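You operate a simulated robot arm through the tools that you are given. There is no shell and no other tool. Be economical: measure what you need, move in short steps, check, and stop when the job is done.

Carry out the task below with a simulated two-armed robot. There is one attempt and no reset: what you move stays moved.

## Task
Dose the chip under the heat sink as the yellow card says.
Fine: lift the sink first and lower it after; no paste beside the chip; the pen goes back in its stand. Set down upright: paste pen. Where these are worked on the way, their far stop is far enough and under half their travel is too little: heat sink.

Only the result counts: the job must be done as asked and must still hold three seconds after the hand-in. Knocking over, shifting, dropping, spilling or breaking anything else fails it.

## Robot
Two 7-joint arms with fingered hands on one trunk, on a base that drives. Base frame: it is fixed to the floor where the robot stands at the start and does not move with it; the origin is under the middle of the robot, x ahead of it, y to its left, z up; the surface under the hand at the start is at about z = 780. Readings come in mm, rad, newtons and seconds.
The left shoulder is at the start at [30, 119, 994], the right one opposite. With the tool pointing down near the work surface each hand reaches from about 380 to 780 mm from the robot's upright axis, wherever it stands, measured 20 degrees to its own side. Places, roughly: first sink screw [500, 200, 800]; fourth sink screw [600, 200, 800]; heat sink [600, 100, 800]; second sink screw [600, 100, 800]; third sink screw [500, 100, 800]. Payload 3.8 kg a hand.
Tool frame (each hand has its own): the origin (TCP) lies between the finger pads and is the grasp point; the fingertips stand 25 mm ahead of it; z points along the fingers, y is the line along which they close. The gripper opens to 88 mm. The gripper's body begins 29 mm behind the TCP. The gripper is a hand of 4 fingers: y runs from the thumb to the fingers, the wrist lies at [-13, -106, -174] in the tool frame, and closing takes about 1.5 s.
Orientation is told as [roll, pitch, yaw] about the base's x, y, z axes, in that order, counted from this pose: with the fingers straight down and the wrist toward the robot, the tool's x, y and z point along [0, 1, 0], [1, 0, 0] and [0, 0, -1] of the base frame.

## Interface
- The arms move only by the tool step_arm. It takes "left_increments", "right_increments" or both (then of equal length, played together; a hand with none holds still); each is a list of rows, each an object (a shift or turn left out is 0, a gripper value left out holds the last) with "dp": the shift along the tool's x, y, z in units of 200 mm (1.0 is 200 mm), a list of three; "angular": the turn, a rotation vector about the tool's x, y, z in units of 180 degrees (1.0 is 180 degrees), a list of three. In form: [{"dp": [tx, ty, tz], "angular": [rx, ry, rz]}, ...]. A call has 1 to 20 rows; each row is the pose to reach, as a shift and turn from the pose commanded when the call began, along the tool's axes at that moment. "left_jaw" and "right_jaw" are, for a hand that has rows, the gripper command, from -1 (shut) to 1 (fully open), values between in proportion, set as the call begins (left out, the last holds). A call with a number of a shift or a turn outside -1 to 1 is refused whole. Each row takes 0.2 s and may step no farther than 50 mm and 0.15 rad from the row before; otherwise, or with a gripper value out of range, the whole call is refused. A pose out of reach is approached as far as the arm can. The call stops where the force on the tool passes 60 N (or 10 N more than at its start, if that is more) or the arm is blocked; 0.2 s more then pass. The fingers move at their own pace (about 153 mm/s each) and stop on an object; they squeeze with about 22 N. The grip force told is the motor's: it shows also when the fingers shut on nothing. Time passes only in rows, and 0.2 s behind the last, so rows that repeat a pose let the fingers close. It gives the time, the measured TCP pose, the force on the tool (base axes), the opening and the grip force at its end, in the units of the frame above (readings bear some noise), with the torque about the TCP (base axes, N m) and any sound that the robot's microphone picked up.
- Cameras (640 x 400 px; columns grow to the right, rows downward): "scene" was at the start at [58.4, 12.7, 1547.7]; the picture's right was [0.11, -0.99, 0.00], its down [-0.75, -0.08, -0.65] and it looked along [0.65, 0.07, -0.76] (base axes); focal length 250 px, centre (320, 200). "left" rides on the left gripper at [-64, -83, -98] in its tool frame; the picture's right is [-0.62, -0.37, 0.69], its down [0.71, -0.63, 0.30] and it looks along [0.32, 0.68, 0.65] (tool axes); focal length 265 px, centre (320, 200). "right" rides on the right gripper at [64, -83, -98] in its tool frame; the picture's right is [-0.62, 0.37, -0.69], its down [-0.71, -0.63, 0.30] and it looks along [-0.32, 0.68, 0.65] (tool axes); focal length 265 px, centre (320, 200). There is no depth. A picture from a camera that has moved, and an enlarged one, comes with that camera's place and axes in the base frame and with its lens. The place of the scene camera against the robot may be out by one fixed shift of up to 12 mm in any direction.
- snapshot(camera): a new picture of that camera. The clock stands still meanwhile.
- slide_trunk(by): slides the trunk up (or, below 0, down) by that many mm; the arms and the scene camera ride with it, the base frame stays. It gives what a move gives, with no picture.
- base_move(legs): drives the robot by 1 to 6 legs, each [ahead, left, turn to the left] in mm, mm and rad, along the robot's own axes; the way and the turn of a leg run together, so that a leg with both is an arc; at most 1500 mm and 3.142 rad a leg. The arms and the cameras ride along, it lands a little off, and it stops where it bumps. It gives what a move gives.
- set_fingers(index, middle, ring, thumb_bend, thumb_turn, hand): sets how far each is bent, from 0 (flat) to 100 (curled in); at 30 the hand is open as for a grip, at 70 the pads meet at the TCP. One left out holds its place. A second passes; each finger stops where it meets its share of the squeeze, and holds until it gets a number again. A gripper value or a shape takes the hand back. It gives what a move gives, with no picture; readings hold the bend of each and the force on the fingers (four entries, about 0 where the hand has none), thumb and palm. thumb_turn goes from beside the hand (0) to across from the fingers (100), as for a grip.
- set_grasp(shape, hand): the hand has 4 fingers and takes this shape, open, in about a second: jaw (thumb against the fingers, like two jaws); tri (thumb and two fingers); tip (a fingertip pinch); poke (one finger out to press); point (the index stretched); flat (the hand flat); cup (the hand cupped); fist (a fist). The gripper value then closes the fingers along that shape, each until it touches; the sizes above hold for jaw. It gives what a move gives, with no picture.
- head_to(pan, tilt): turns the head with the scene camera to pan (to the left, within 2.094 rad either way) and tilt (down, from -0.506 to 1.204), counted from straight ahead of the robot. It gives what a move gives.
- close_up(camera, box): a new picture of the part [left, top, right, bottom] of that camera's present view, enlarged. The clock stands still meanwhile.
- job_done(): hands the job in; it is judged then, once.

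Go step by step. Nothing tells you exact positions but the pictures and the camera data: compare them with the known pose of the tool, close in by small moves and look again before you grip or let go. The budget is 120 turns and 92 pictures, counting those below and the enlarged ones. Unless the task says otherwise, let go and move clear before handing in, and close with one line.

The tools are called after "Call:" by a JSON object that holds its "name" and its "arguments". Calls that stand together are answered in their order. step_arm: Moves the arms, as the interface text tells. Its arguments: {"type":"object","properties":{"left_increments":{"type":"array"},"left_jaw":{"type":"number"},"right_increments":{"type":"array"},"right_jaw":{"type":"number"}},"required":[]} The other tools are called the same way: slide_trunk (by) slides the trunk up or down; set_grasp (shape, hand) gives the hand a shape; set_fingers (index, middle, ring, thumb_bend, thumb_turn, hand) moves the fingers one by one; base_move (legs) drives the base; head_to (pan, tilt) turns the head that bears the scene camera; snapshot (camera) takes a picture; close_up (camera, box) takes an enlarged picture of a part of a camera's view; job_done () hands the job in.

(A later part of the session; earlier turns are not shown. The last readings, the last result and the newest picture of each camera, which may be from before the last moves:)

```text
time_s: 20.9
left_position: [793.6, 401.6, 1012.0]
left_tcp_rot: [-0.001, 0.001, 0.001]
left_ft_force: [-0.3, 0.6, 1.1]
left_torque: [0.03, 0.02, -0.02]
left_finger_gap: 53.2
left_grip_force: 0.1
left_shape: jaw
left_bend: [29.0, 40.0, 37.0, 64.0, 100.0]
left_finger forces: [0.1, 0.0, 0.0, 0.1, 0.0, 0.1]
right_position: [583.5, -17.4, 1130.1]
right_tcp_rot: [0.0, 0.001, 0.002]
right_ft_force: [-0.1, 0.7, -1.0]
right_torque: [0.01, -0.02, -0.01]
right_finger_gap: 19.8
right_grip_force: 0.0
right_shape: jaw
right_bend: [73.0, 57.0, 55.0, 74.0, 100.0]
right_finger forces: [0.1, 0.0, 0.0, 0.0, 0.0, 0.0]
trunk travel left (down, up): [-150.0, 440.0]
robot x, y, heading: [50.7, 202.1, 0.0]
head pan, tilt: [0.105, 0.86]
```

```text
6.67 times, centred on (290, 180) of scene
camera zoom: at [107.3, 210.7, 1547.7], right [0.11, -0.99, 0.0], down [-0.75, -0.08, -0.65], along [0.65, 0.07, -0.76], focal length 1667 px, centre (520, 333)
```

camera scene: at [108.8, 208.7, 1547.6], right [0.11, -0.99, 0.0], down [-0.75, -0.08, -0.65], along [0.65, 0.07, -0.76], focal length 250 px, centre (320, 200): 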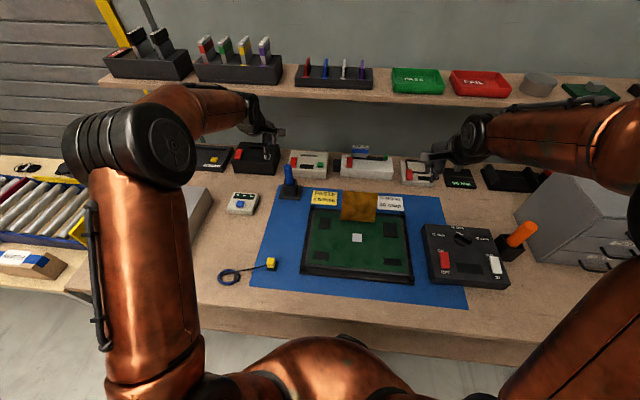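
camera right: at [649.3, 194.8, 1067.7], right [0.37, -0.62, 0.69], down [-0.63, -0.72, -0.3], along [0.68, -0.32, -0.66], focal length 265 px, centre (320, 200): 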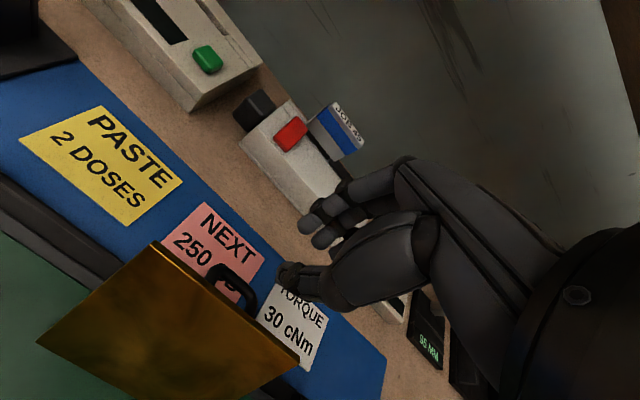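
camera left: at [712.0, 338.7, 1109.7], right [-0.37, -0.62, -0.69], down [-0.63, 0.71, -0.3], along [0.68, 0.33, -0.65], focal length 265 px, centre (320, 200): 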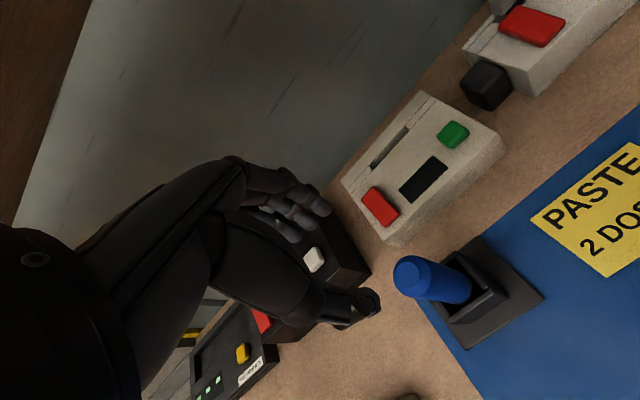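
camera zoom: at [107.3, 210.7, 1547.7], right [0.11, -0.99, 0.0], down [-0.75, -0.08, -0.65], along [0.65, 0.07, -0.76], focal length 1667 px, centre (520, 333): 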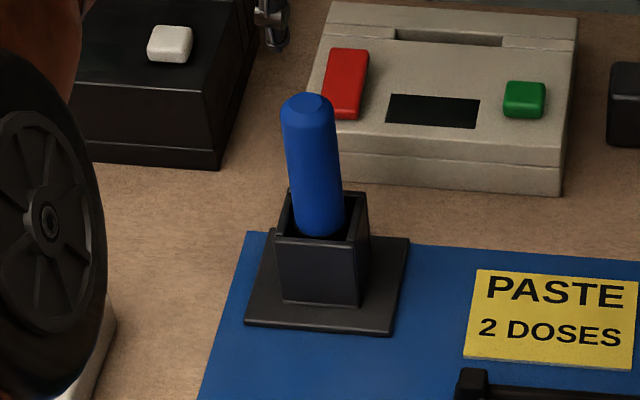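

The pen is thick (~30 mm) and leans ~10° toward +x in a roomy socket. I'll descend in two stages with the hand vertical and jaws ~60 mm, then look.

Call:
{"name": "step_arm", "arguments": {"left_increments": [{"dp": [0.018, -0.03, 0.1]}, {"dp": [0.018, -0.03, 0.25]}, {"dp": [0.018, -0.03, 0.4]}, {"dp": [0.018, -0.03, 0.4]}], "left_jaw": 0.45}}

Call:
{"name": "snapshot", "arguments": {"camera": "left"}}

Call:
{"name": "close_up", "arguments": {"camera": "scene", "box": [250, 140, 330, 210]}}

```text
time_s: 21.9
left_position: [790.2, 402.9, 933.4]
left_tcp_rot: [0.0, 0.0, 0.004]
left_ft_force: [0.3, -1.0, -0.4]
left_torque: [-0.02, 0.01, 0.0]
left_finger_gap: 63.5
left_grip_force: 0.1
left_shape: jaw
left_bend: [27.0, 36.0, 33.0, 56.0, 99.0]
left_finger forces: [0.0, 0.1, 0.0, 0.0, 0.1, 0.0]
right_position: [583.8, -17.6, 1129.9]
right_tcp_rot: [0.0, 0.0, 0.001]
right_ft_force: [0.2, -0.6, -0.1]
right_torque: [0.03, -0.02, 0.0]
right_finger_gap: 19.8
right_grip_force: 0.1
right_shape: jaw
right_bend: [73.0, 57.0, 55.0, 74.0, 100.0]
right_finger forces: [0.1, 0.1, 0.1, 0.1, 0.1, 0.1]
trunk travel left (down, up): [-150.0, 440.0]
robot x, y, heading: [52.0, 195.8, 0.002]
head pan, tilt: [0.105, 0.86]
```

```text
57 pictures are left
camera left: at [707.2, 340.0, 1031.6], right [-0.37, -0.62, -0.69], down [-0.63, 0.71, -0.3], along [0.68, 0.33, -0.65], focal length 265 px, centre (320, 200)
```

left: 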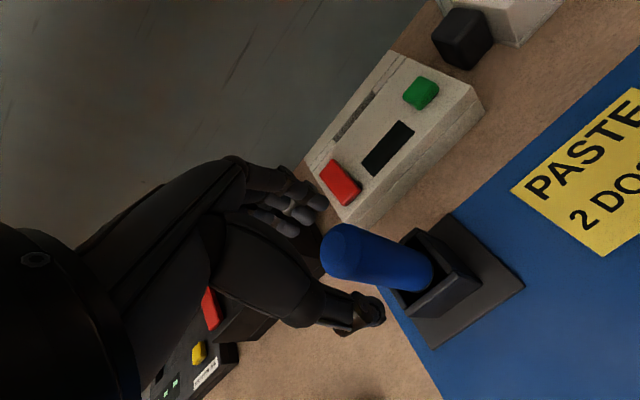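

```text
5.71 times, centred on (290, 175) of scene
camera zoom: at [108.4, 210.4, 1547.7], right [0.11, -0.99, 0.0], down [-0.75, -0.08, -0.65], along [0.65, 0.07, -0.76], focal length 1429 px, centre (491, 343)
```

zoom: 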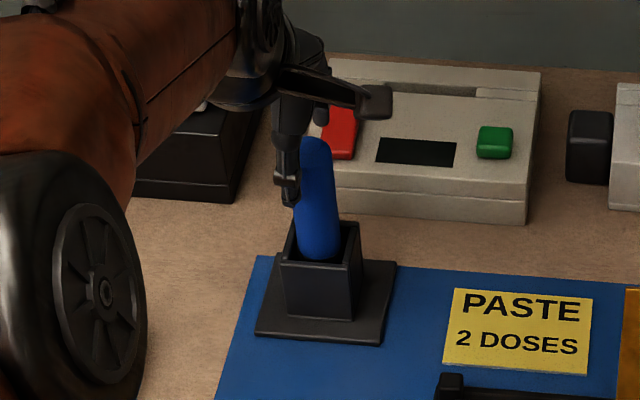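

Re-triangulating with this view puts the pen top at about [784, 396, 921] and nearly vertical. I shift the hand by (−6, −8) mm and go slightly down, then verify.

Call:
{"name": "step_arm", "arguments": {"left_increments": [{"dp": [-0.02, -0.015, 0]}, {"dp": [-0.04, -0.03, 0.03]}, {"dp": [-0.04, -0.03, 0.08]}, {"dp": [-0.04, -0.03, 0.08]}]}}

Call:
{"name": "snapshot", "arguments": {"camera": "left"}}

Call:
{"name": "close_up", "arguments": {"camera": "scene", "box": [250, 140, 330, 210]}}

```text
time_s: 22.9
left_position: [783.9, 396.1, 917.6]
left_tcp_rot: [0.0, -0.001, 0.002]
left_ft_force: [0.1, -1.1, 0.2]
left_torque: [-0.01, -0.01, -0.01]
left_finger_gap: 63.5
left_grip_force: 0.0
left_shape: jaw
left_bend: [27.0, 36.0, 33.0, 56.0, 99.0]
left_finger forces: [0.1, 0.0, 0.0, 0.0, 0.0, 0.1]
right_position: [583.6, -18.2, 1129.9]
right_tcp_rot: [0.0, 0.002, 0.003]
right_ft_force: [0.9, -0.5, -0.4]
right_torque: [-0.03, -0.01, -0.03]
right_finger_gap: 19.7
right_grip_force: 0.0
right_shape: jaw
right_bend: [73.0, 57.0, 55.0, 74.0, 100.0]
right_finger forces: [0.0, 0.0, 0.1, 0.1, 0.1, 0.0]
trunk travel left (down, up): [-150.0, 440.0]
robot x, y, heading: [50.0, 199.5, -0.002]
head pan, tilt: [0.105, 0.86]
```

```text
55 pictures are left
camera left: at [700.3, 333.0, 1015.4], right [-0.37, -0.62, -0.69], down [-0.63, 0.71, -0.3], along [0.68, 0.33, -0.65], focal length 265 px, centre (320, 200)
```

left: 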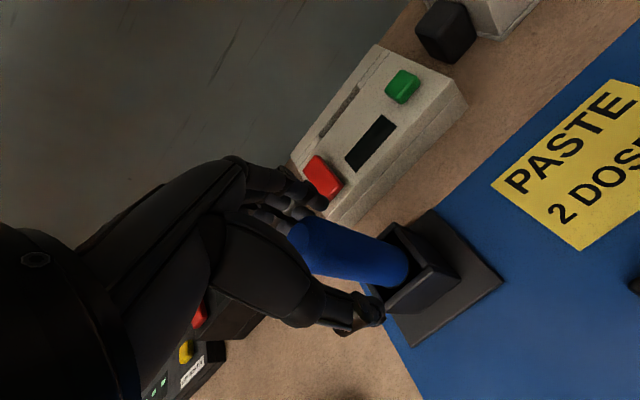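

```text
5.71 times, centred on (290, 175) of scene
camera zoom: at [108.4, 210.5, 1547.7], right [0.11, -0.99, 0.0], down [-0.75, -0.08, -0.65], along [0.65, 0.07, -0.76], focal length 1429 px, centre (491, 343)
```

zoom: 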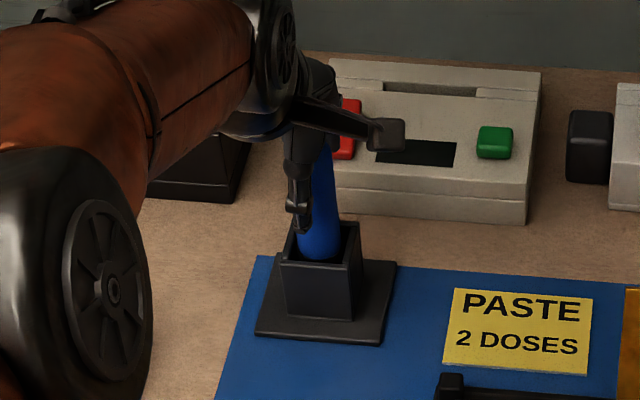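

The pen is still ~5 mm toward −y and −x of the hand axis, top probably near z=930. I correct, lower to ~906 and close.

Call:
{"name": "step_arm", "arguments": {"left_increments": [{"dp": [-0.025, -0.025, 0]}, {"dp": [-0.025, -0.025, 0.03]}, {"dp": [-0.025, -0.025, 0.06]}, {"dp": [-0.025, -0.025, 0.06]}]}}

Call:
{"name": "close_up", "arguments": {"camera": "left", "box": [240, 180, 440, 340]}}

Call:
{"name": "close_up", "arguments": {"camera": "scene", "box": [260, 150, 320, 210]}}

```text
time_s: 23.9
left_position: [778.6, 392.7, 903.8]
left_tcp_rot: [0.0, 0.001, 0.004]
left_ft_force: [-0.3, 0.5, -0.2]
left_torque: [-0.01, -0.02, 0.01]
left_finger_gap: 63.5
left_grip_force: 0.1
left_shape: jaw
left_bend: [27.0, 36.0, 33.0, 56.0, 99.0]
left_finger forces: [0.0, 0.0, 0.1, 0.0, 0.1, 0.1]
right_position: [583.5, -18.5, 1130.6]
right_tcp_rot: [0.001, 0.004, 0.001]
right_ft_force: [-0.3, -0.8, 0.2]
right_torque: [-0.01, -0.02, -0.03]
right_finger_gap: 19.7
right_grip_force: 0.1
right_shape: jaw
right_bend: [73.0, 57.0, 55.0, 74.0, 100.0]
right_finger forces: [0.1, 0.1, 0.1, 0.0, 0.0, 0.1]
trunk travel left (down, up): [-150.0, 440.0]
robot x, y, heading: [47.7, 199.3, 0.004]
head pan, tilt: [0.105, 0.86]
```

```text
2.50 times, centred on (340, 260) of left
camera zoom: at [695.6, 328.3, 1002.8], right [-0.37, -0.62, -0.69], down [-0.63, 0.71, -0.3], along [0.68, 0.33, -0.65], focal length 664 px, centre (270, 50)
```

zoom: 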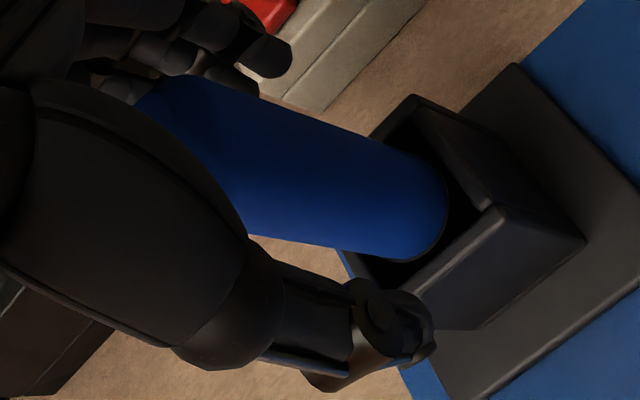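

```text
6.67 times, centred on (290, 180) of scene
camera zoom: at [108.6, 210.6, 1547.6], right [0.11, -0.99, 0.0], down [-0.75, -0.08, -0.65], along [0.65, 0.07, -0.76], focal length 1667 px, centre (520, 333)
```

zoom: 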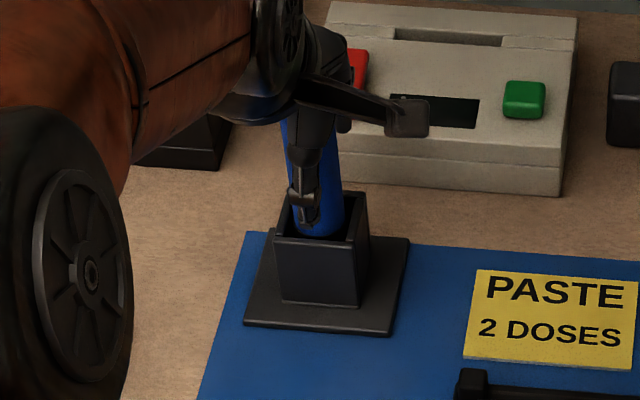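

The pen is nearly centred and parallel to the hand axis. I shift 4 mm toward −x and close.

Call:
{"name": "step_arm", "arguments": {"left_increments": [{"dp": [0, -0.02, 0]}, {"dp": [0, -0.02, 0]}]}}

Call:
{"name": "step_arm", "arguments": {"left_increments": [{"dp": [0, 0, 0]}, {"dp": [0, 0, 0]}, {"dp": [0, 0, 0]}, {"dp": [0, 0, 0]}, {"dp": [0, 0, 0]}, {"dp": [0, 0, 0]}, {"dp": [0, 0, 0]}, {"dp": [0, 0, 0]}], "left_jaw": -1}}

Call:
{"name": "snapshot", "arguments": {"camera": "left"}}

```text
time_s: 24.5
left_position: [773.3, 392.1, 904.5]
left_tcp_rot: [0.001, 0.0, 0.002]
left_ft_force: [-0.1, 0.1, -0.1]
left_torque: [-0.01, 0.0, -0.03]
left_finger_gap: 63.5
left_grip_force: 0.1
left_shape: jaw
left_bend: [27.0, 36.0, 33.0, 56.0, 99.0]
left_finger forces: [0.0, 0.1, 0.0, 0.0, 0.0, 0.1]
right_position: [583.6, -18.2, 1131.3]
right_tcp_rot: [0.002, 0.002, 0.0]
right_ft_force: [-0.1, -0.6, -0.3]
right_torque: [0.01, -0.01, -0.01]
right_finger_gap: 19.9
right_grip_force: 0.0
right_shape: jaw
right_bend: [73.0, 57.0, 55.0, 74.0, 100.0]
right_finger forces: [0.0, 0.1, 0.0, 0.0, 0.1, 0.0]
trunk travel left (down, up): [-150.0, 440.0]
robot x, y, heading: [52.7, 199.1, -0.001]
head pan, tilt: [0.105, 0.86]
```

```text
time_s: 26.3
left_position: [774.0, 391.9, 904.1]
left_tcp_rot: [0.0, 0.0, 0.0]
left_ft_force: [0.8, 0.1, -0.2]
left_torque: [-0.01, -0.06, -0.03]
left_finger_gap: 20.5
left_grip_force: 21.5
left_shape: jaw
left_bend: [73.0, 55.0, 65.0, 75.0, 100.0]
left_finger forces: [9.7, 7.4, 2.1, 0.0, 18.9, 0.0]
right_position: [584.9, -16.9, 1130.2]
right_tcp_rot: [-0.001, 0.002, 0.0]
right_ft_force: [-0.1, -0.8, 0.2]
right_torque: [-0.03, -0.03, -0.02]
right_finger_gap: 19.8
right_grip_force: 0.0
right_shape: jaw
right_bend: [73.0, 57.0, 55.0, 74.0, 100.0]
right_finger forces: [0.0, 0.0, 0.0, 0.0, 0.1, 0.0]
trunk travel left (down, up): [-150.0, 440.0]
robot x, y, heading: [47.9, 199.2, 0.003]
head pan, tilt: [0.105, 0.86]
```

```text
51 pictures are left
camera left: at [691.2, 328.2, 1002.9], right [-0.37, -0.62, -0.69], down [-0.63, 0.71, -0.3], along [0.68, 0.33, -0.65], focal length 265 px, centre (320, 200)
```

left: 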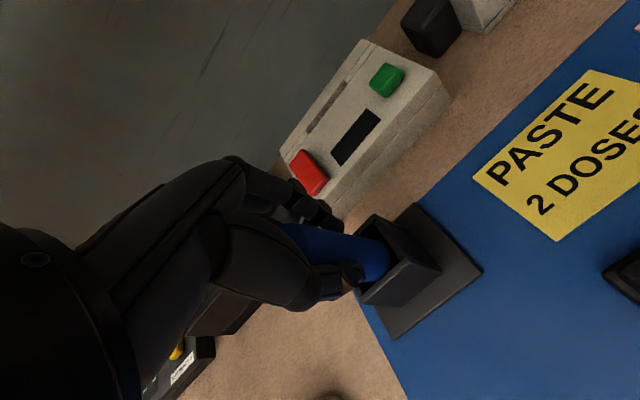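

Gripped at about 20 mm. Return spot noted: TCP [774, 392, 904]. Lifting straight up.

Call:
{"name": "step_arm", "arguments": {"left_increments": [{"dp": [0, 0, -0.05]}, {"dp": [0, 0, -0.12]}, {"dp": [0, 0, -0.22]}, {"dp": [0, 0, -0.34]}, {"dp": [0, 0, -0.46]}, {"dp": [0, 0, -0.5]}, {"dp": [0, 0, -0.5]}]}}

Call:
{"name": "snapshot", "arguments": {"camera": "left"}}

Call:
{"name": "close_up", "arguments": {"camera": "scene", "box": [250, 130, 340, 210]}}

```text
time_s: 27.9
left_position: [773.7, 392.7, 1004.3]
left_tcp_rot: [0.0, 0.0, 0.002]
left_ft_force: [-0.8, -0.4, -0.5]
left_torque: [0.03, 0.0, -0.02]
left_finger_gap: 20.7
left_grip_force: 20.8
left_shape: jaw
left_bend: [73.0, 55.0, 65.0, 75.0, 100.0]
left_finger forces: [9.7, 7.2, 2.1, 0.0, 18.9, 0.0]
right_position: [583.1, -16.4, 1130.8]
right_tcp_rot: [0.0, 0.002, 0.001]
right_ft_force: [0.3, 0.1, -0.7]
right_torque: [-0.01, 0.01, -0.01]
right_finger_gap: 20.0
right_grip_force: 0.0
right_shape: jaw
right_bend: [73.0, 57.0, 55.0, 74.0, 100.0]
right_finger forces: [0.0, 0.0, 0.0, 0.1, 0.1, 0.0]
trunk travel left (down, up): [-150.0, 440.0]
robot x, y, heading: [49.7, 196.0, 0.0]
head pan, tilt: [0.105, 0.86]
```

```text
50 pictures are left
camera left: at [691.1, 328.8, 1102.7], right [-0.37, -0.62, -0.69], down [-0.63, 0.71, -0.3], along [0.68, 0.33, -0.65], focal length 265 px, centre (320, 200)
```

left: 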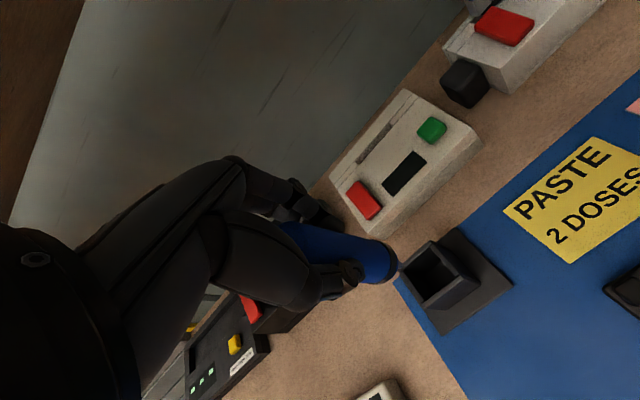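

```text
5.00 times, centred on (295, 170) of scene
camera zoom: at [108.6, 210.6, 1547.6], right [0.11, -0.99, 0.0], down [-0.75, -0.08, -0.65], along [0.65, 0.07, -0.76], focal length 1250 px, centre (445, 350)
```

zoom: 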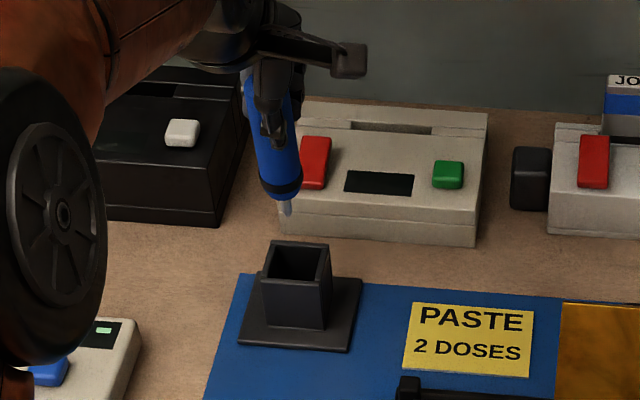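

Pen is out with its nozzle visible. I need the nozzle tip relative to the TCP, so a zoom of the left camera.

Call:
{"name": "close_up", "arguments": {"camera": "left", "box": [270, 210, 430, 310]}}

Call:
{"name": "close_up", "arguments": {"camera": "scene", "box": [285, 140, 315, 180]}}

```text
4.00 times, centred on (350, 260) of left
camera zoom: at [691.1, 328.8, 1102.7], right [-0.37, -0.62, -0.69], down [-0.63, 0.71, -0.3], along [0.68, 0.33, -0.65], focal length 1062 px, centre (200, -40)
```

zoom: 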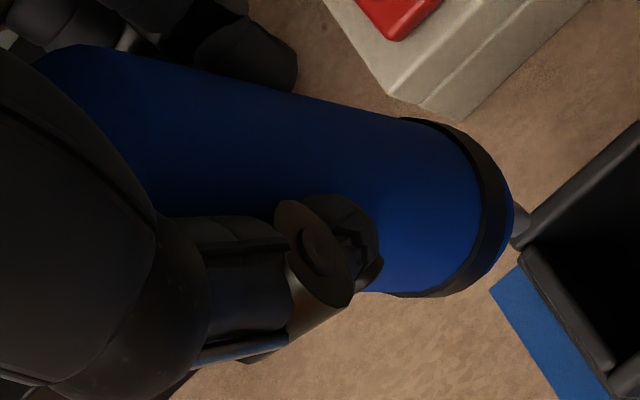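

```text
10.00 times, centred on (300, 160) of scene
camera zoom: at [108.6, 210.6, 1547.6], right [0.11, -0.99, 0.0], down [-0.75, -0.08, -0.65], along [0.65, 0.07, -0.76], focal length 2500 px, centre (520, 600)
```

zoom: 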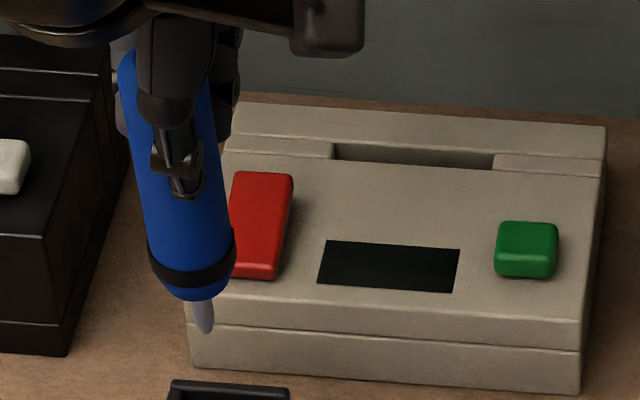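

The nozzle tip appears to be ~118 mm below the TCP (consistent with resting on the stand floor), offset by about (+13, +11) mm. I'll carry the pen first toward the robot, then sideways toward the chip, keeping clear of the open sink; the right hand moves further away.

Call:
{"name": "step_arm", "arguments": {"left_increments": [{"dp": [0, -0.1, -0.06]}, {"dp": [0, -0.29, -0.12]}, {"dp": [0, -0.48, -0.13]}, {"dp": [0, -0.68, -0.13]}, {"dp": [0, -0.875, -0.13]}, {"dp": [-0.2, -0.9, -0.13]}, {"dp": [-0.4, -0.93, -0.13]}, {"dp": [-0.6, -0.96, -0.13]}, {"dp": [-0.8, -0.98, -0.13]}], "right_increments": [{"dp": [-0.1, 0, 0]}, {"dp": [-0.2, 0, 0]}, {"dp": [-0.3, 0, 0]}, {"dp": [-0.4, 0, 0]}, {"dp": [-0.5, 0, 0]}, {"dp": [-0.6, 0, 0]}, {"dp": [-0.7, 0, 0]}, {"dp": [-0.7, 0, 0]}, {"dp": [-0.7, 0, 0]}]}}

Call:
{"name": "snapshot", "arguments": {"camera": "scene"}}

```text
time_s: 29.9
left_position: [577.4, 231.7, 1029.0]
left_tcp_rot: [0.001, 0.002, 0.003]
left_ft_force: [-0.3, -1.1, -1.5]
left_torque: [-0.01, -0.01, 0.0]
left_finger_gap: 20.6
left_grip_force: 22.4
left_shape: jaw
left_bend: [73.0, 55.0, 65.0, 75.0, 100.0]
left_finger forces: [9.9, 7.4, 2.3, 0.0, 18.7, 0.0]
right_position: [582.1, -158.8, 1129.6]
right_tcp_rot: [0.002, 0.002, 0.002]
right_ft_force: [0.0, -0.2, 0.3]
right_torque: [0.04, 0.0, -0.02]
right_finger_gap: 19.4
right_grip_force: 0.1
right_shape: jaw
right_bend: [73.0, 57.0, 55.0, 74.0, 100.0]
right_finger forces: [0.0, 0.1, 0.1, 0.1, 0.0, 0.0]
trunk travel left (down, up): [-150.0, 440.0]
robot x, y, heading: [53.4, 198.0, -0.001]
head pan, tilt: [0.105, 0.86]
```

```text
46 pictures are left
camera scene: at [108.2, 209.1, 1547.7], right [0.11, -0.99, 0.0], down [-0.75, -0.08, -0.65], along [0.65, 0.07, -0.76], focal length 250 px, centre (320, 200)
```

scene: 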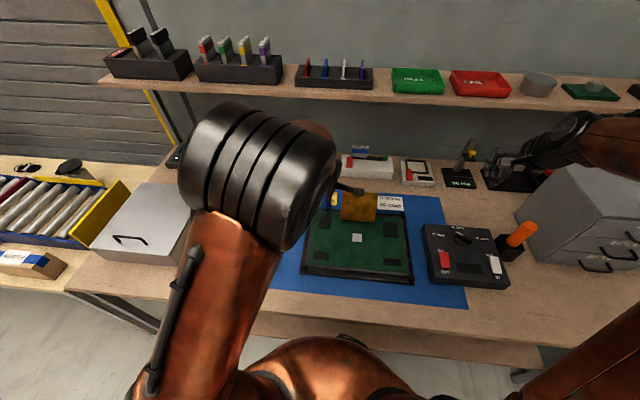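

The left arm hides the work from the scene camera here. I'll shift the arm back left and drive the base to the right so the left arm works from its own side and the chip stays visible.

Call:
{"name": "step_arm", "arguments": {"left_increments": [{"dp": [0.2, 0, 0]}, {"dp": [0.4, 0, 0]}, {"dp": [0.5, 0, 0]}], "right_increments": [{"dp": [0.2, -0.1, 0]}, {"dp": [0.4, -0.1, 0]}, {"dp": [0.5, -0.1, 0]}]}}

Call:
{"name": "base_move", "arguments": {"legs": [[0, -180, 0]]}}

Call:
{"name": "snapshot", "arguments": {"camera": "scene"}}

Call:
{"name": "snapshot", "arguments": {"camera": "left"}}

```text
time_s: 30.7
left_position: [578.9, 332.1, 1029.6]
left_tcp_rot: [-0.002, 0.0, 0.001]
left_ft_force: [0.7, 0.3, -0.3]
left_torque: [0.01, -0.01, 0.0]
left_finger_gap: 20.5
left_grip_force: 22.1
left_shape: jaw
left_bend: [73.0, 55.0, 65.0, 75.0, 100.0]
left_finger forces: [10.1, 7.4, 2.4, 0.0, 18.7, 0.0]
right_position: [561.3, -56.4, 1131.7]
right_tcp_rot: [0.001, 0.0, 0.002]
right_ft_force: [0.3, 0.1, -0.1]
right_torque: [-0.01, 0.0, 0.0]
right_finger_gap: 19.9
right_grip_force: 0.1
right_shape: jaw
right_bend: [73.0, 57.0, 55.0, 74.0, 100.0]
right_finger forces: [0.0, 0.0, 0.0, 0.1, 0.0, 0.1]
trunk travel left (down, up): [-150.0, 440.0]
robot x, y, heading: [51.3, 197.2, 0.005]
head pan, tilt: [0.105, 0.86]
```

```text
time_s: 32.2
left_position: [579.6, 150.6, 1028.8]
left_tcp_rot: [0.003, 0.001, -0.002]
left_ft_force: [-0.3, -0.4, 0.3]
left_torque: [-0.01, 0.0, 0.01]
left_finger_gap: 20.5
left_grip_force: 21.8
left_shape: jaw
left_bend: [73.0, 55.0, 65.0, 75.0, 100.0]
left_finger forces: [10.2, 7.4, 2.4, 0.0, 18.6, 0.1]
right_position: [560.2, -237.1, 1130.9]
right_tcp_rot: [0.002, 0.001, -0.001]
right_ft_force: [0.2, -1.2, 1.0]
right_torque: [0.0, 0.04, 0.0]
right_finger_gap: 19.8
right_grip_force: 0.1
right_shape: jaw
right_bend: [73.0, 57.0, 55.0, 74.0, 100.0]
right_finger forces: [0.1, 0.1, 0.1, 0.1, 0.0, 0.0]
trunk travel left (down, up): [-150.0, 440.0]
robot x, y, heading: [53.3, 24.2, -0.002]
head pan, tilt: [0.105, 0.86]
```

```text
45 pictures are left
camera scene: at [108.6, 32.1, 1547.7], right [0.1, -0.99, 0.0], down [-0.75, -0.08, -0.65], along [0.65, 0.07, -0.76], focal length 250 px, centre (320, 200)
```

scene: 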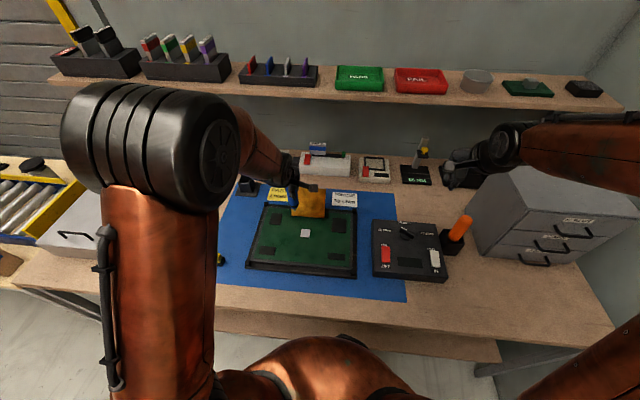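

```text
44 pictures are left
camera left: at [496.3, 88.4, 1127.9], right [-0.37, -0.62, -0.69], down [-0.63, 0.72, -0.3], along [0.68, 0.32, -0.65], focal length 265 px, centre (320, 200)
```

left: 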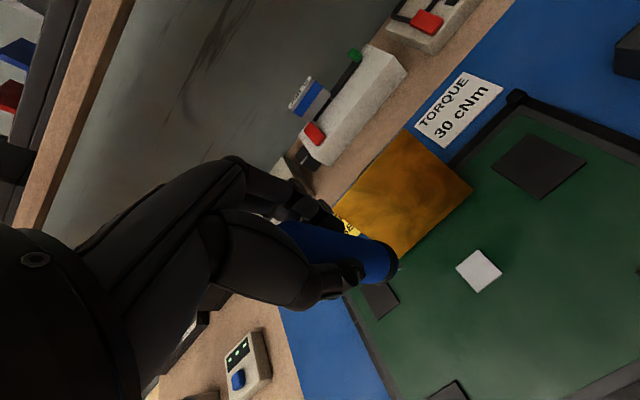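

Chip now visible in both views at about [577, 129]. I move the predicted nozzle over it at ~40 mm height and compare in both cameras.

Call:
{"name": "step_arm", "arguments": {"left_increments": [{"dp": [-0.08, -0.04, 0.1]}, {"dp": [-0.16, -0.08, 0.2]}, {"dp": [-0.16, -0.08, 0.3]}, {"dp": [-0.16, -0.08, 0.355]}, {"dp": [-0.16, -0.08, 0.355]}]}}

Call:
{"name": "close_up", "arguments": {"camera": "left", "box": [330, 180, 530, 330]}}

Call:
{"name": "close_up", "arguments": {"camera": "scene", "box": [260, 180, 350, 270]}}

```text
time_s: 33.4
left_position: [562.2, 122.3, 958.0]
left_tcp_rot: [0.0, -0.001, -0.003]
left_ft_force: [-0.7, 0.0, -0.5]
left_torque: [0.01, -0.04, -0.03]
left_finger_gap: 20.4
left_grip_force: 21.8
left_shape: jaw
left_bend: [73.0, 55.0, 65.0, 75.0, 100.0]
left_finger forces: [10.1, 7.6, 2.6, 0.0, 18.7, 0.0]
right_position: [559.2, -235.2, 1130.5]
right_tcp_rot: [0.001, 0.001, -0.002]
right_ft_force: [-1.0, -0.4, -0.1]
right_torque: [-0.04, 0.02, 0.0]
right_finger_gap: 19.7
right_grip_force: 0.0
right_shape: jaw
right_bend: [73.0, 57.0, 55.0, 74.0, 100.0]
right_finger forces: [0.0, 0.0, 0.0, 0.0, 0.0, 0.0]
trunk travel left (down, up): [-150.0, 440.0]
robot x, y, heading: [49.9, 22.3, -0.004]
head pan, tilt: [0.105, 0.86]
```

```text
2.67 times, centred on (430, 255) of left
camera zoom: at [479.5, 58.2, 1057.0], right [-0.37, -0.62, -0.69], down [-0.63, 0.72, -0.3], along [0.68, 0.32, -0.65], focal length 708 px, centre (27, 53)
```

zoom: 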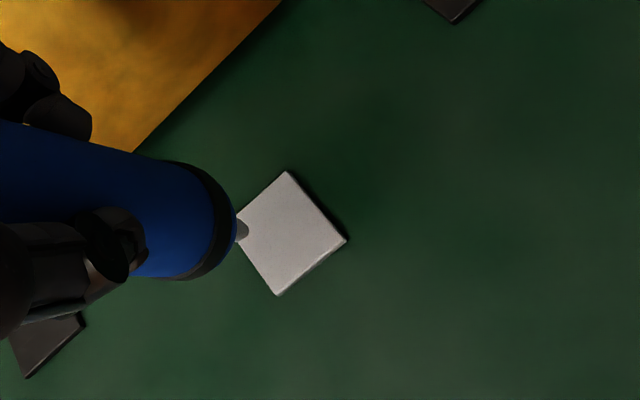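

```text
4.44 times, centred on (305, 225) of scene
camera zoom: at [108.6, 34.1, 1547.7], right [0.1, -0.99, 0.0], down [-0.75, -0.08, -0.65], along [0.65, 0.07, -0.76], focal length 1111 px, centre (387, 89)
```

zoom: 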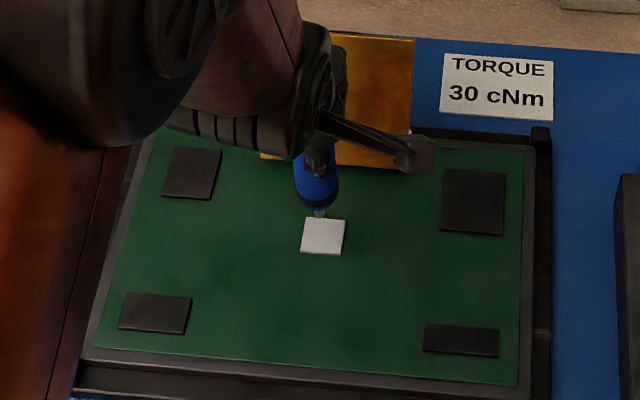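

Combining both views, the nozzle is at about [573, 130, 842], chip centre [578, 129, 803]. I shift 5 mm forward and descend to just above the chip.

Call:
{"name": "step_arm", "arguments": {"left_increments": [{"dp": [-0.003, 0.0225, 0.05]}, {"dp": [-0.003, 0.0225, 0.1]}, {"dp": [-0.003, 0.0225, 0.14]}, {"dp": [-0.003, 0.0225, 0.16]}, {"dp": [-0.003, 0.0225, 0.16]}]}}

Call:
{"name": "close_up", "arguments": {"camera": "left", "box": [350, 200, 470, 300]}}

Call:
{"name": "close_up", "arguments": {"camera": "scene", "box": [280, 200, 330, 250]}}

```text
time_s: 34.6
left_position: [567.1, 120.7, 926.2]
left_tcp_rot: [0.001, -0.002, -0.001]
left_ft_force: [-0.2, 0.5, -0.4]
left_torque: [-0.03, -0.01, 0.0]
left_finger_gap: 20.3
left_grip_force: 22.6
left_shape: jaw
left_bend: [73.0, 55.0, 65.0, 75.0, 100.0]
left_finger forces: [10.2, 7.7, 2.6, 0.1, 18.8, 0.0]
right_position: [560.3, -235.0, 1130.5]
right_tcp_rot: [0.0, 0.001, -0.002]
right_ft_force: [0.7, -0.7, -0.2]
right_torque: [-0.04, 0.01, -0.03]
right_finger_gap: 19.7
right_grip_force: 0.0
right_shape: jaw
right_bend: [73.0, 57.0, 55.0, 74.0, 100.0]
right_finger forces: [0.0, 0.0, 0.0, 0.0, 0.0, 0.0]
trunk travel left (down, up): [-150.0, 440.0]
robot x, y, heading: [52.1, 20.9, -0.004]
head pan, tilt: [0.105, 0.86]
```

```text
4.00 times, centred on (410, 250) of left
camera zoom: at [484.5, 57.7, 1024.8], right [-0.37, -0.62, -0.69], down [-0.63, 0.72, -0.3], along [0.68, 0.32, -0.65], focal length 1062 px, centre (-40, 0)
```

zoom: 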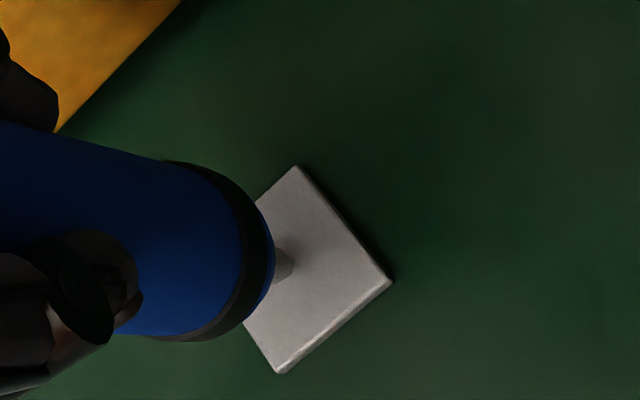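

```text
8.00 times, centred on (305, 225) of scene
camera zoom: at [108.6, 33.9, 1547.7], right [0.1, -0.99, 0.0], down [-0.75, -0.08, -0.65], along [0.65, 0.07, -0.76], focal length 2000 px, centre (440, 0)
```

zoom: 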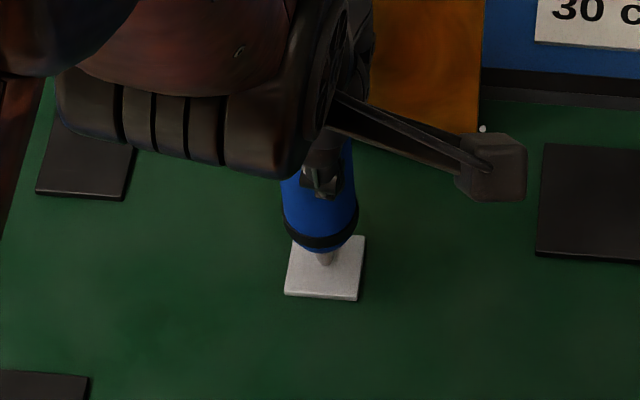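

The nozzle is centred over the chip, a few mm above. I descend in 2 mm steps to touch and listen.

Call:
{"name": "step_arm", "arguments": {"left_increments": [{"dp": [0, 0.008, 0.01]}, {"dp": [0, 0.01, 0.02]}, {"dp": [0, 0.01, 0.03]}, {"dp": [0, 0.01, 0.04]}]}}

Call:
{"name": "close_up", "arguments": {"camera": "scene", "box": [290, 210, 320, 240]}}

```text
time_s: 35.6
left_position: [569.8, 118.6, 921.7]
left_tcp_rot: [-0.002, -0.009, -0.002]
left_ft_force: [-1.6, 0.5, 25.6]
left_torque: [0.09, -0.01, -0.02]
left_finger_gap: 22.2
left_grip_force: 22.0
left_shape: jaw
left_bend: [73.0, 55.0, 72.0, 75.0, 100.0]
left_finger forces: [12.7, 9.4, 4.1, 0.0, 22.7, 0.1]
right_position: [556.8, -236.7, 1132.3]
right_tcp_rot: [0.001, -0.001, 0.0]
right_ft_force: [0.1, 0.0, -0.4]
right_torque: [-0.02, -0.01, 0.01]
right_finger_gap: 19.4
right_grip_force: 0.0
right_shape: jaw
right_bend: [73.0, 57.0, 55.0, 74.0, 100.0]
right_finger forces: [0.0, 0.1, 0.0, 0.1, 0.0, 0.0]
trunk travel left (down, up): [-150.0, 440.0]
robot x, y, heading: [49.0, 15.7, -0.005]
head pan, tilt: [0.105, 0.86]
```

```text
13.33 times, centred on (305, 225) of scene
camera zoom: at [105.7, 33.3, 1548.0], right [0.1, -0.99, 0.0], down [-0.75, -0.08, -0.65], along [0.65, 0.07, -0.76], focal length 3334 px, centre (520, -133)
```

zoom: 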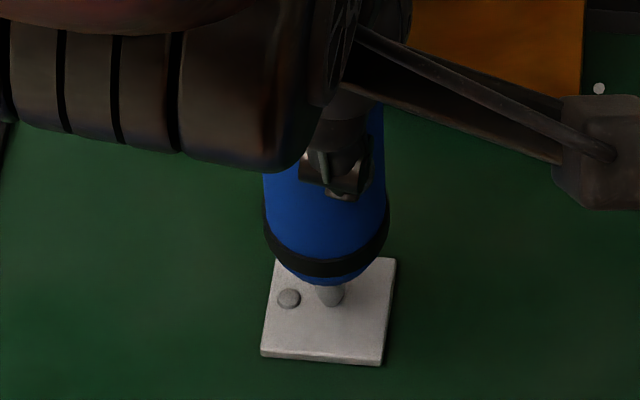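

A paste blob appeared on the chip: pressing gives a dose. I lift a few mm and count.

Call:
{"name": "step_arm", "arguments": {"left_increments": [{"dp": [0, 0, -0.02]}, {"dp": [0, 0, -0.05]}, {"dp": [0, 0, -0.08]}, {"dp": [0, 0, -0.1]}]}}

Call:
{"name": "close_up", "arguments": {"camera": "scene", "box": [290, 210, 320, 240]}}

Call:
{"name": "close_up", "arguments": {"camera": "left", "box": [350, 200, 470, 300]}}

```text
time_s: 36.6
left_position: [567.6, 119.5, 938.2]
left_tcp_rot: [0.0, 0.002, -0.001]
left_ft_force: [-0.4, 0.4, -0.3]
left_torque: [0.01, -0.01, 0.02]
left_finger_gap: 21.1
left_grip_force: 22.4
left_shape: jaw
left_bend: [73.0, 55.0, 65.0, 75.0, 100.0]
left_finger forces: [11.2, 7.5, 2.4, 0.0, 19.3, 0.1]
right_position: [559.8, -236.2, 1131.8]
right_tcp_rot: [0.0, 0.003, -0.003]
right_ft_force: [-0.1, -0.2, 1.5]
right_torque: [0.03, -0.02, -0.01]
right_finger_gap: 19.8
right_grip_force: 0.0
right_shape: jaw
right_bend: [73.0, 57.0, 55.0, 74.0, 100.0]
right_finger forces: [0.1, 0.0, 0.0, 0.0, 0.1, 0.0]
trunk travel left (down, up): [-150.0, 440.0]
robot x, y, heading: [48.9, 22.8, 0.005]
head pan, tilt: [0.105, 0.86]
```

```text
13.33 times, centred on (305, 225) of scene
camera zoom: at [108.7, 34.0, 1547.6], right [0.1, -0.99, 0.0], down [-0.75, -0.08, -0.65], along [0.65, 0.07, -0.76], focal length 3334 px, centre (520, -133)
```

zoom: 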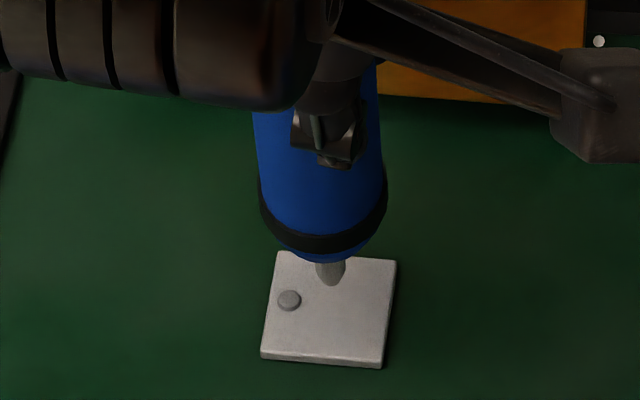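

```text
4.00 times, centred on (410, 250) of left
camera zoom: at [485.1, 56.6, 1036.7], right [-0.37, -0.62, -0.69], down [-0.63, 0.72, -0.3], along [0.68, 0.32, -0.66], focal length 1062 px, centre (-40, 0)
```

zoom: 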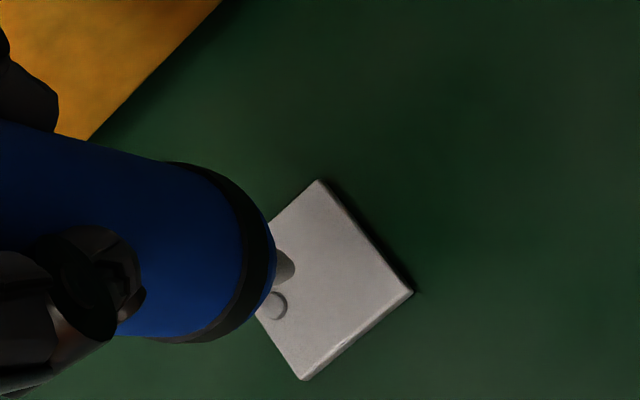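

One dose is on the chip. Pressing a second time to the same depth.

Call:
{"name": "step_arm", "arguments": {"left_increments": [{"dp": [0, 0, 0.04]}, {"dp": [0, 0, 0.06]}, {"dp": [0, 0, 0.07]}, {"dp": [0, 0, 0.08]}, {"dp": [0, 0, 0.09]}, {"dp": [0, 0, 0.1]}]}}

Call:
{"name": "close_up", "arguments": {"camera": "scene", "box": [290, 210, 320, 240]}}

```text
time_s: 38.0
left_position: [569.7, 118.8, 921.9]
left_tcp_rot: [-0.002, -0.01, -0.002]
left_ft_force: [-1.4, -0.4, 26.7]
left_torque: [0.03, -0.02, -0.02]
left_finger_gap: 22.1
left_grip_force: 21.9
left_shape: jaw
left_bend: [73.0, 55.0, 72.0, 76.0, 100.0]
left_finger forces: [13.2, 9.7, 3.9, 0.1, 23.0, 0.1]
right_position: [557.6, -235.7, 1133.0]
right_tcp_rot: [-0.001, -0.002, 0.0]
right_ft_force: [-0.1, -0.4, 0.8]
right_torque: [0.02, -0.03, 0.02]
right_finger_gap: 19.4
right_grip_force: 0.0
right_shape: jaw
right_bend: [73.0, 57.0, 55.0, 74.0, 100.0]
right_finger forces: [0.1, 0.2, 0.1, 0.1, 0.0, 0.1]
trunk travel left (down, up): [-150.0, 440.0]
robot x, y, heading: [49.0, 22.1, -0.003]
head pan, tilt: [0.105, 0.86]
```

```text
13.33 times, centred on (305, 225) of scene
camera zoom: at [105.5, 33.3, 1548.0], right [0.1, -0.99, 0.0], down [-0.75, -0.08, -0.65], along [0.65, 0.07, -0.76], focal length 3334 px, centre (520, -133)
```

zoom: 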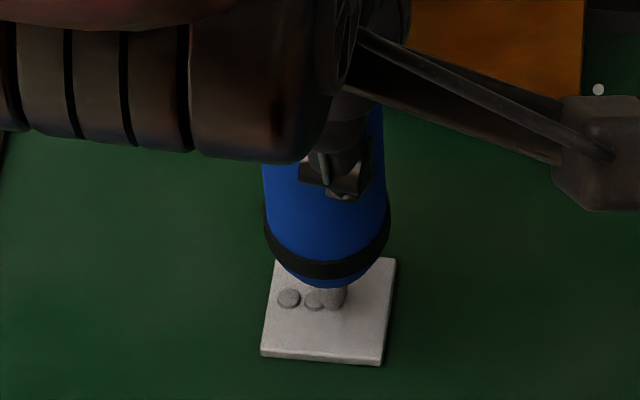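

Two doses are on the chip. I lift straight up, check, and drive back left.

Call:
{"name": "step_arm", "arguments": {"left_increments": [{"dp": [0, 0, -0.03]}, {"dp": [0, 0, -0.1]}, {"dp": [0, 0, -0.25]}, {"dp": [0, 0, -0.4]}, {"dp": [0, 0, -0.55]}, {"dp": [0, 0, -0.55]}]}}

Call:
{"name": "close_up", "arguments": {"camera": "scene", "box": [280, 200, 330, 250]}}

Call:
{"name": "base_move", "arguments": {"legs": [[0, 180, 0]]}}

```text
time_s: 39.4
left_position: [569.9, 121.1, 1029.8]
left_tcp_rot: [-0.001, 0.003, -0.003]
left_ft_force: [1.0, 0.3, -1.0]
left_torque: [0.01, -0.01, 0.02]
left_finger_gap: 21.2
left_grip_force: 21.7
left_shape: jaw
left_bend: [73.0, 55.0, 65.0, 76.0, 100.0]
left_finger forces: [11.1, 7.7, 2.6, 0.0, 18.8, 0.1]
right_position: [559.2, -236.0, 1131.4]
right_tcp_rot: [0.001, 0.002, -0.001]
right_ft_force: [0.2, -1.0, 0.4]
right_torque: [0.0, 0.03, 0.0]
right_finger_gap: 19.7
right_grip_force: 0.0
right_shape: jaw
right_bend: [73.0, 57.0, 55.0, 74.0, 100.0]
right_finger forces: [0.0, 0.0, 0.0, 0.0, 0.0, 0.0]
trunk travel left (down, up): [-150.0, 440.0]
robot x, y, heading: [53.7, 20.7, -0.003]
head pan, tilt: [0.105, 0.86]
```

```text
8.00 times, centred on (305, 225) of scene
camera zoom: at [109.2, 34.0, 1547.6], right [0.1, -0.99, 0.0], down [-0.76, -0.08, -0.65], along [0.65, 0.07, -0.76], focal length 2000 px, centre (440, 0)
```

zoom: 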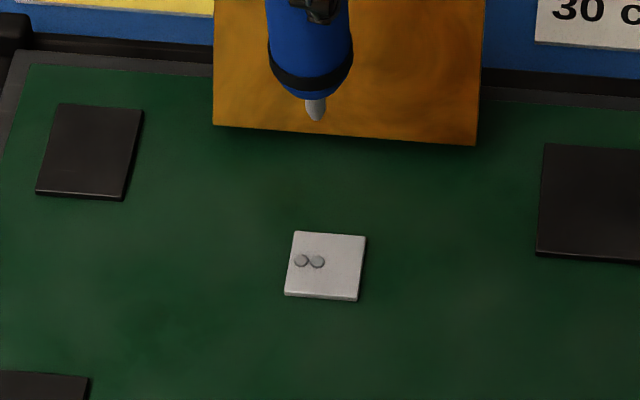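

```text
time_s: 40.9
left_position: [570.4, 299.2, 1029.8]
left_tcp_rot: [-0.003, -0.002, -0.002]
left_ft_force: [0.5, 0.7, -0.8]
left_torque: [0.0, 0.0, 0.01]
left_finger_gap: 21.2
left_grip_force: 22.1
left_shape: jaw
left_bend: [73.0, 55.0, 65.0, 76.0, 100.0]
left_finger forces: [11.0, 7.6, 2.6, 0.0, 18.9, 0.0]
right_position: [560.1, -56.0, 1131.0]
right_tcp_rot: [-0.001, 0.003, -0.002]
right_ft_force: [0.3, -0.3, -0.4]
right_torque: [-0.02, -0.01, -0.01]
right_finger_gap: 19.7
right_grip_force: 0.0
right_shape: jaw
right_bend: [73.0, 57.0, 55.0, 74.0, 100.0]
right_finger forces: [0.0, 0.0, 0.0, 0.0, 0.0, 0.0]
trunk travel left (down, up): [-150.0, 440.0]
robot x, y, heading: [55.2, 201.2, 0.002]
head pan, tilt: [0.105, 0.86]
```

Exactly two doses, both on the chip. Now carrying the pen back over its stand.

Call:
{"name": "step_arm", "arguments": {"left_increments": [{"dp": [0.093, 0.2, 0]}, {"dp": [0.186, 0.4, 0]}, {"dp": [0.28, 0.6, 0.02]}, {"dp": [0.372, 0.8, 0.04]}, {"dp": [0.465, 1.0, 0.06]}, {"dp": [0.465, 1.0, 0.1]}, {"dp": [0.465, 1.0, 0.1]}]}}

Call:
{"name": "close_up", "arguments": {"camera": "scene", "box": [250, 130, 340, 210]}}

Call:
{"name": "close_up", "arguments": {"camera": "left", "box": [320, 200, 540, 350]}}

```text
time_s: 42.5
left_position: [769.7, 391.5, 1009.8]
left_tcp_rot: [0.0, 0.001, -0.004]
left_ft_force: [-0.1, -0.9, -1.0]
left_torque: [0.0, -0.01, 0.05]
left_finger_gap: 20.9
left_grip_force: 22.0
left_shape: jaw
left_bend: [73.0, 55.0, 65.0, 76.0, 100.0]
left_finger forces: [10.7, 7.7, 2.8, 0.0, 18.8, 0.0]
right_position: [560.7, -57.7, 1130.5]
right_tcp_rot: [0.0, 0.003, -0.003]
right_ft_force: [0.2, -0.7, -0.4]
right_torque: [-0.01, -0.02, -0.01]
right_finger_gap: 19.8
right_grip_force: 0.1
right_shape: jaw
right_bend: [73.0, 57.0, 55.0, 74.0, 100.0]
right_finger forces: [0.1, 0.0, 0.0, 0.0, 0.0, 0.0]
trunk travel left (down, up): [-150.0, 440.0]
robot x, y, heading: [49.5, 200.5, 0.002]
head pan, tilt: [0.105, 0.86]
```

```text
5.00 times, centred on (295, 170) of scene
camera zoom: at [109.5, 212.2, 1547.6], right [0.1, -0.99, 0.0], down [-0.76, -0.08, -0.65], along [0.65, 0.07, -0.76], focal length 1250 px, centre (445, 350)
```

zoom: 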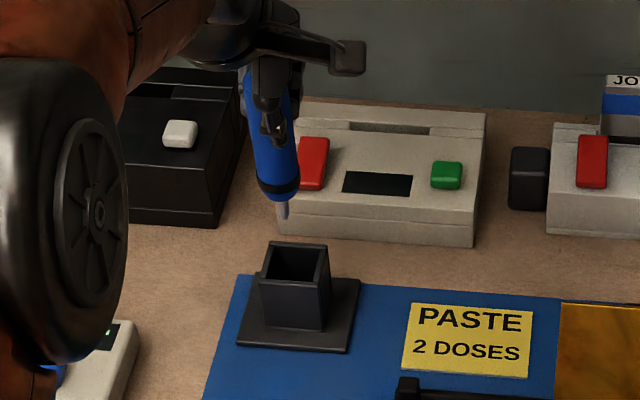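

```text
2.67 times, centred on (430, 275) of left
camera zoom: at [687.3, 327.9, 1107.9], right [-0.37, -0.62, -0.69], down [-0.63, 0.72, -0.3], along [0.68, 0.32, -0.66], focal length 708 px, centre (27, 0)
```

zoom: 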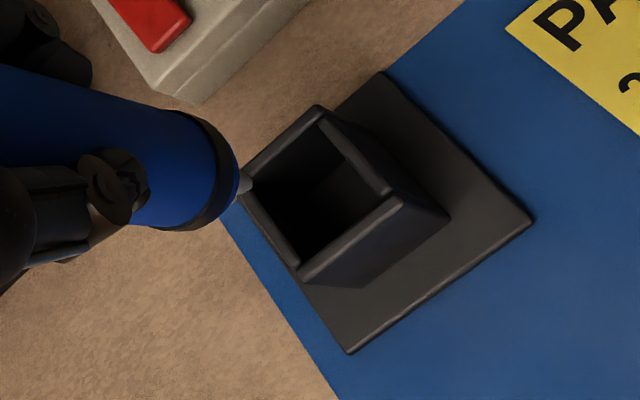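

Nozzle ~[776, 399], socket centre ~[779, 396]. Small correction and a partial descent, then a check.

Call:
{"name": "step_arm", "arguments": {"left_increments": [{"dp": [-0.008, 0.018, 0]}, {"dp": [-0.008, 0.018, 0.1]}, {"dp": [-0.008, 0.018, 0.2]}, {"dp": [-0.008, 0.018, 0.27]}, {"dp": [-0.008, 0.018, 0.27]}]}}

Call:
{"name": "close_up", "arguments": {"camera": "scene", "box": [270, 150, 320, 210]}}

Call:
{"name": "close_up", "arguments": {"camera": "left", "box": [320, 200, 480, 320]}}

```text
time_s: 43.7
left_position: [773.6, 390.3, 956.8]
left_tcp_rot: [0.001, 0.0, -0.002]
left_ft_force: [0.5, -0.1, 0.3]
left_torque: [0.0, 0.02, 0.01]
left_finger_gap: 21.1
left_grip_force: 22.3
left_shape: jaw
left_bend: [73.0, 55.0, 65.0, 76.0, 100.0]
left_finger forces: [10.5, 7.8, 2.9, 0.1, 18.8, 0.0]
right_position: [560.8, -58.0, 1130.5]
right_tcp_rot: [-0.001, 0.001, -0.002]
right_ft_force: [0.1, 0.7, 0.1]
right_torque: [0.0, 0.01, -0.03]
right_finger_gap: 19.7
right_grip_force: 0.0
right_shape: jaw
right_bend: [73.0, 57.0, 55.0, 74.0, 100.0]
right_finger forces: [0.0, 0.0, 0.1, 0.0, 0.0, 0.1]
trunk travel left (down, up): [-150.0, 440.0]
robot x, y, heading: [51.3, 199.2, 0.001]
head pan, tilt: [0.105, 0.86]
```

```text
6.67 times, centred on (295, 180) of scene
camera zoom: at [108.9, 212.0, 1547.7], right [0.1, -0.99, 0.0], down [-0.75, -0.08, -0.65], along [0.65, 0.07, -0.76], focal length 1667 px, centre (487, 333)
```

zoom: 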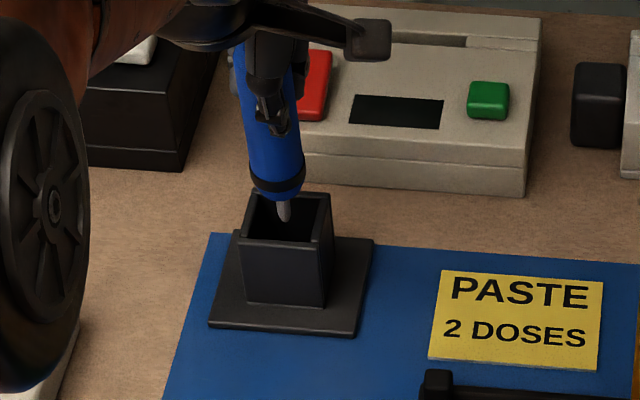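

```text
3.33 times, centred on (400, 260) of left
camera zoom: at [690.3, 326.4, 1054.6], right [-0.37, -0.62, -0.69], down [-0.63, 0.72, -0.3], along [0.68, 0.32, -0.65], focal length 885 px, centre (53, 0)
```

zoom: 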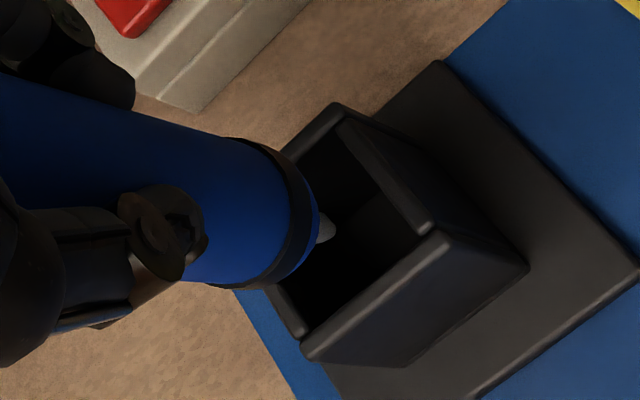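

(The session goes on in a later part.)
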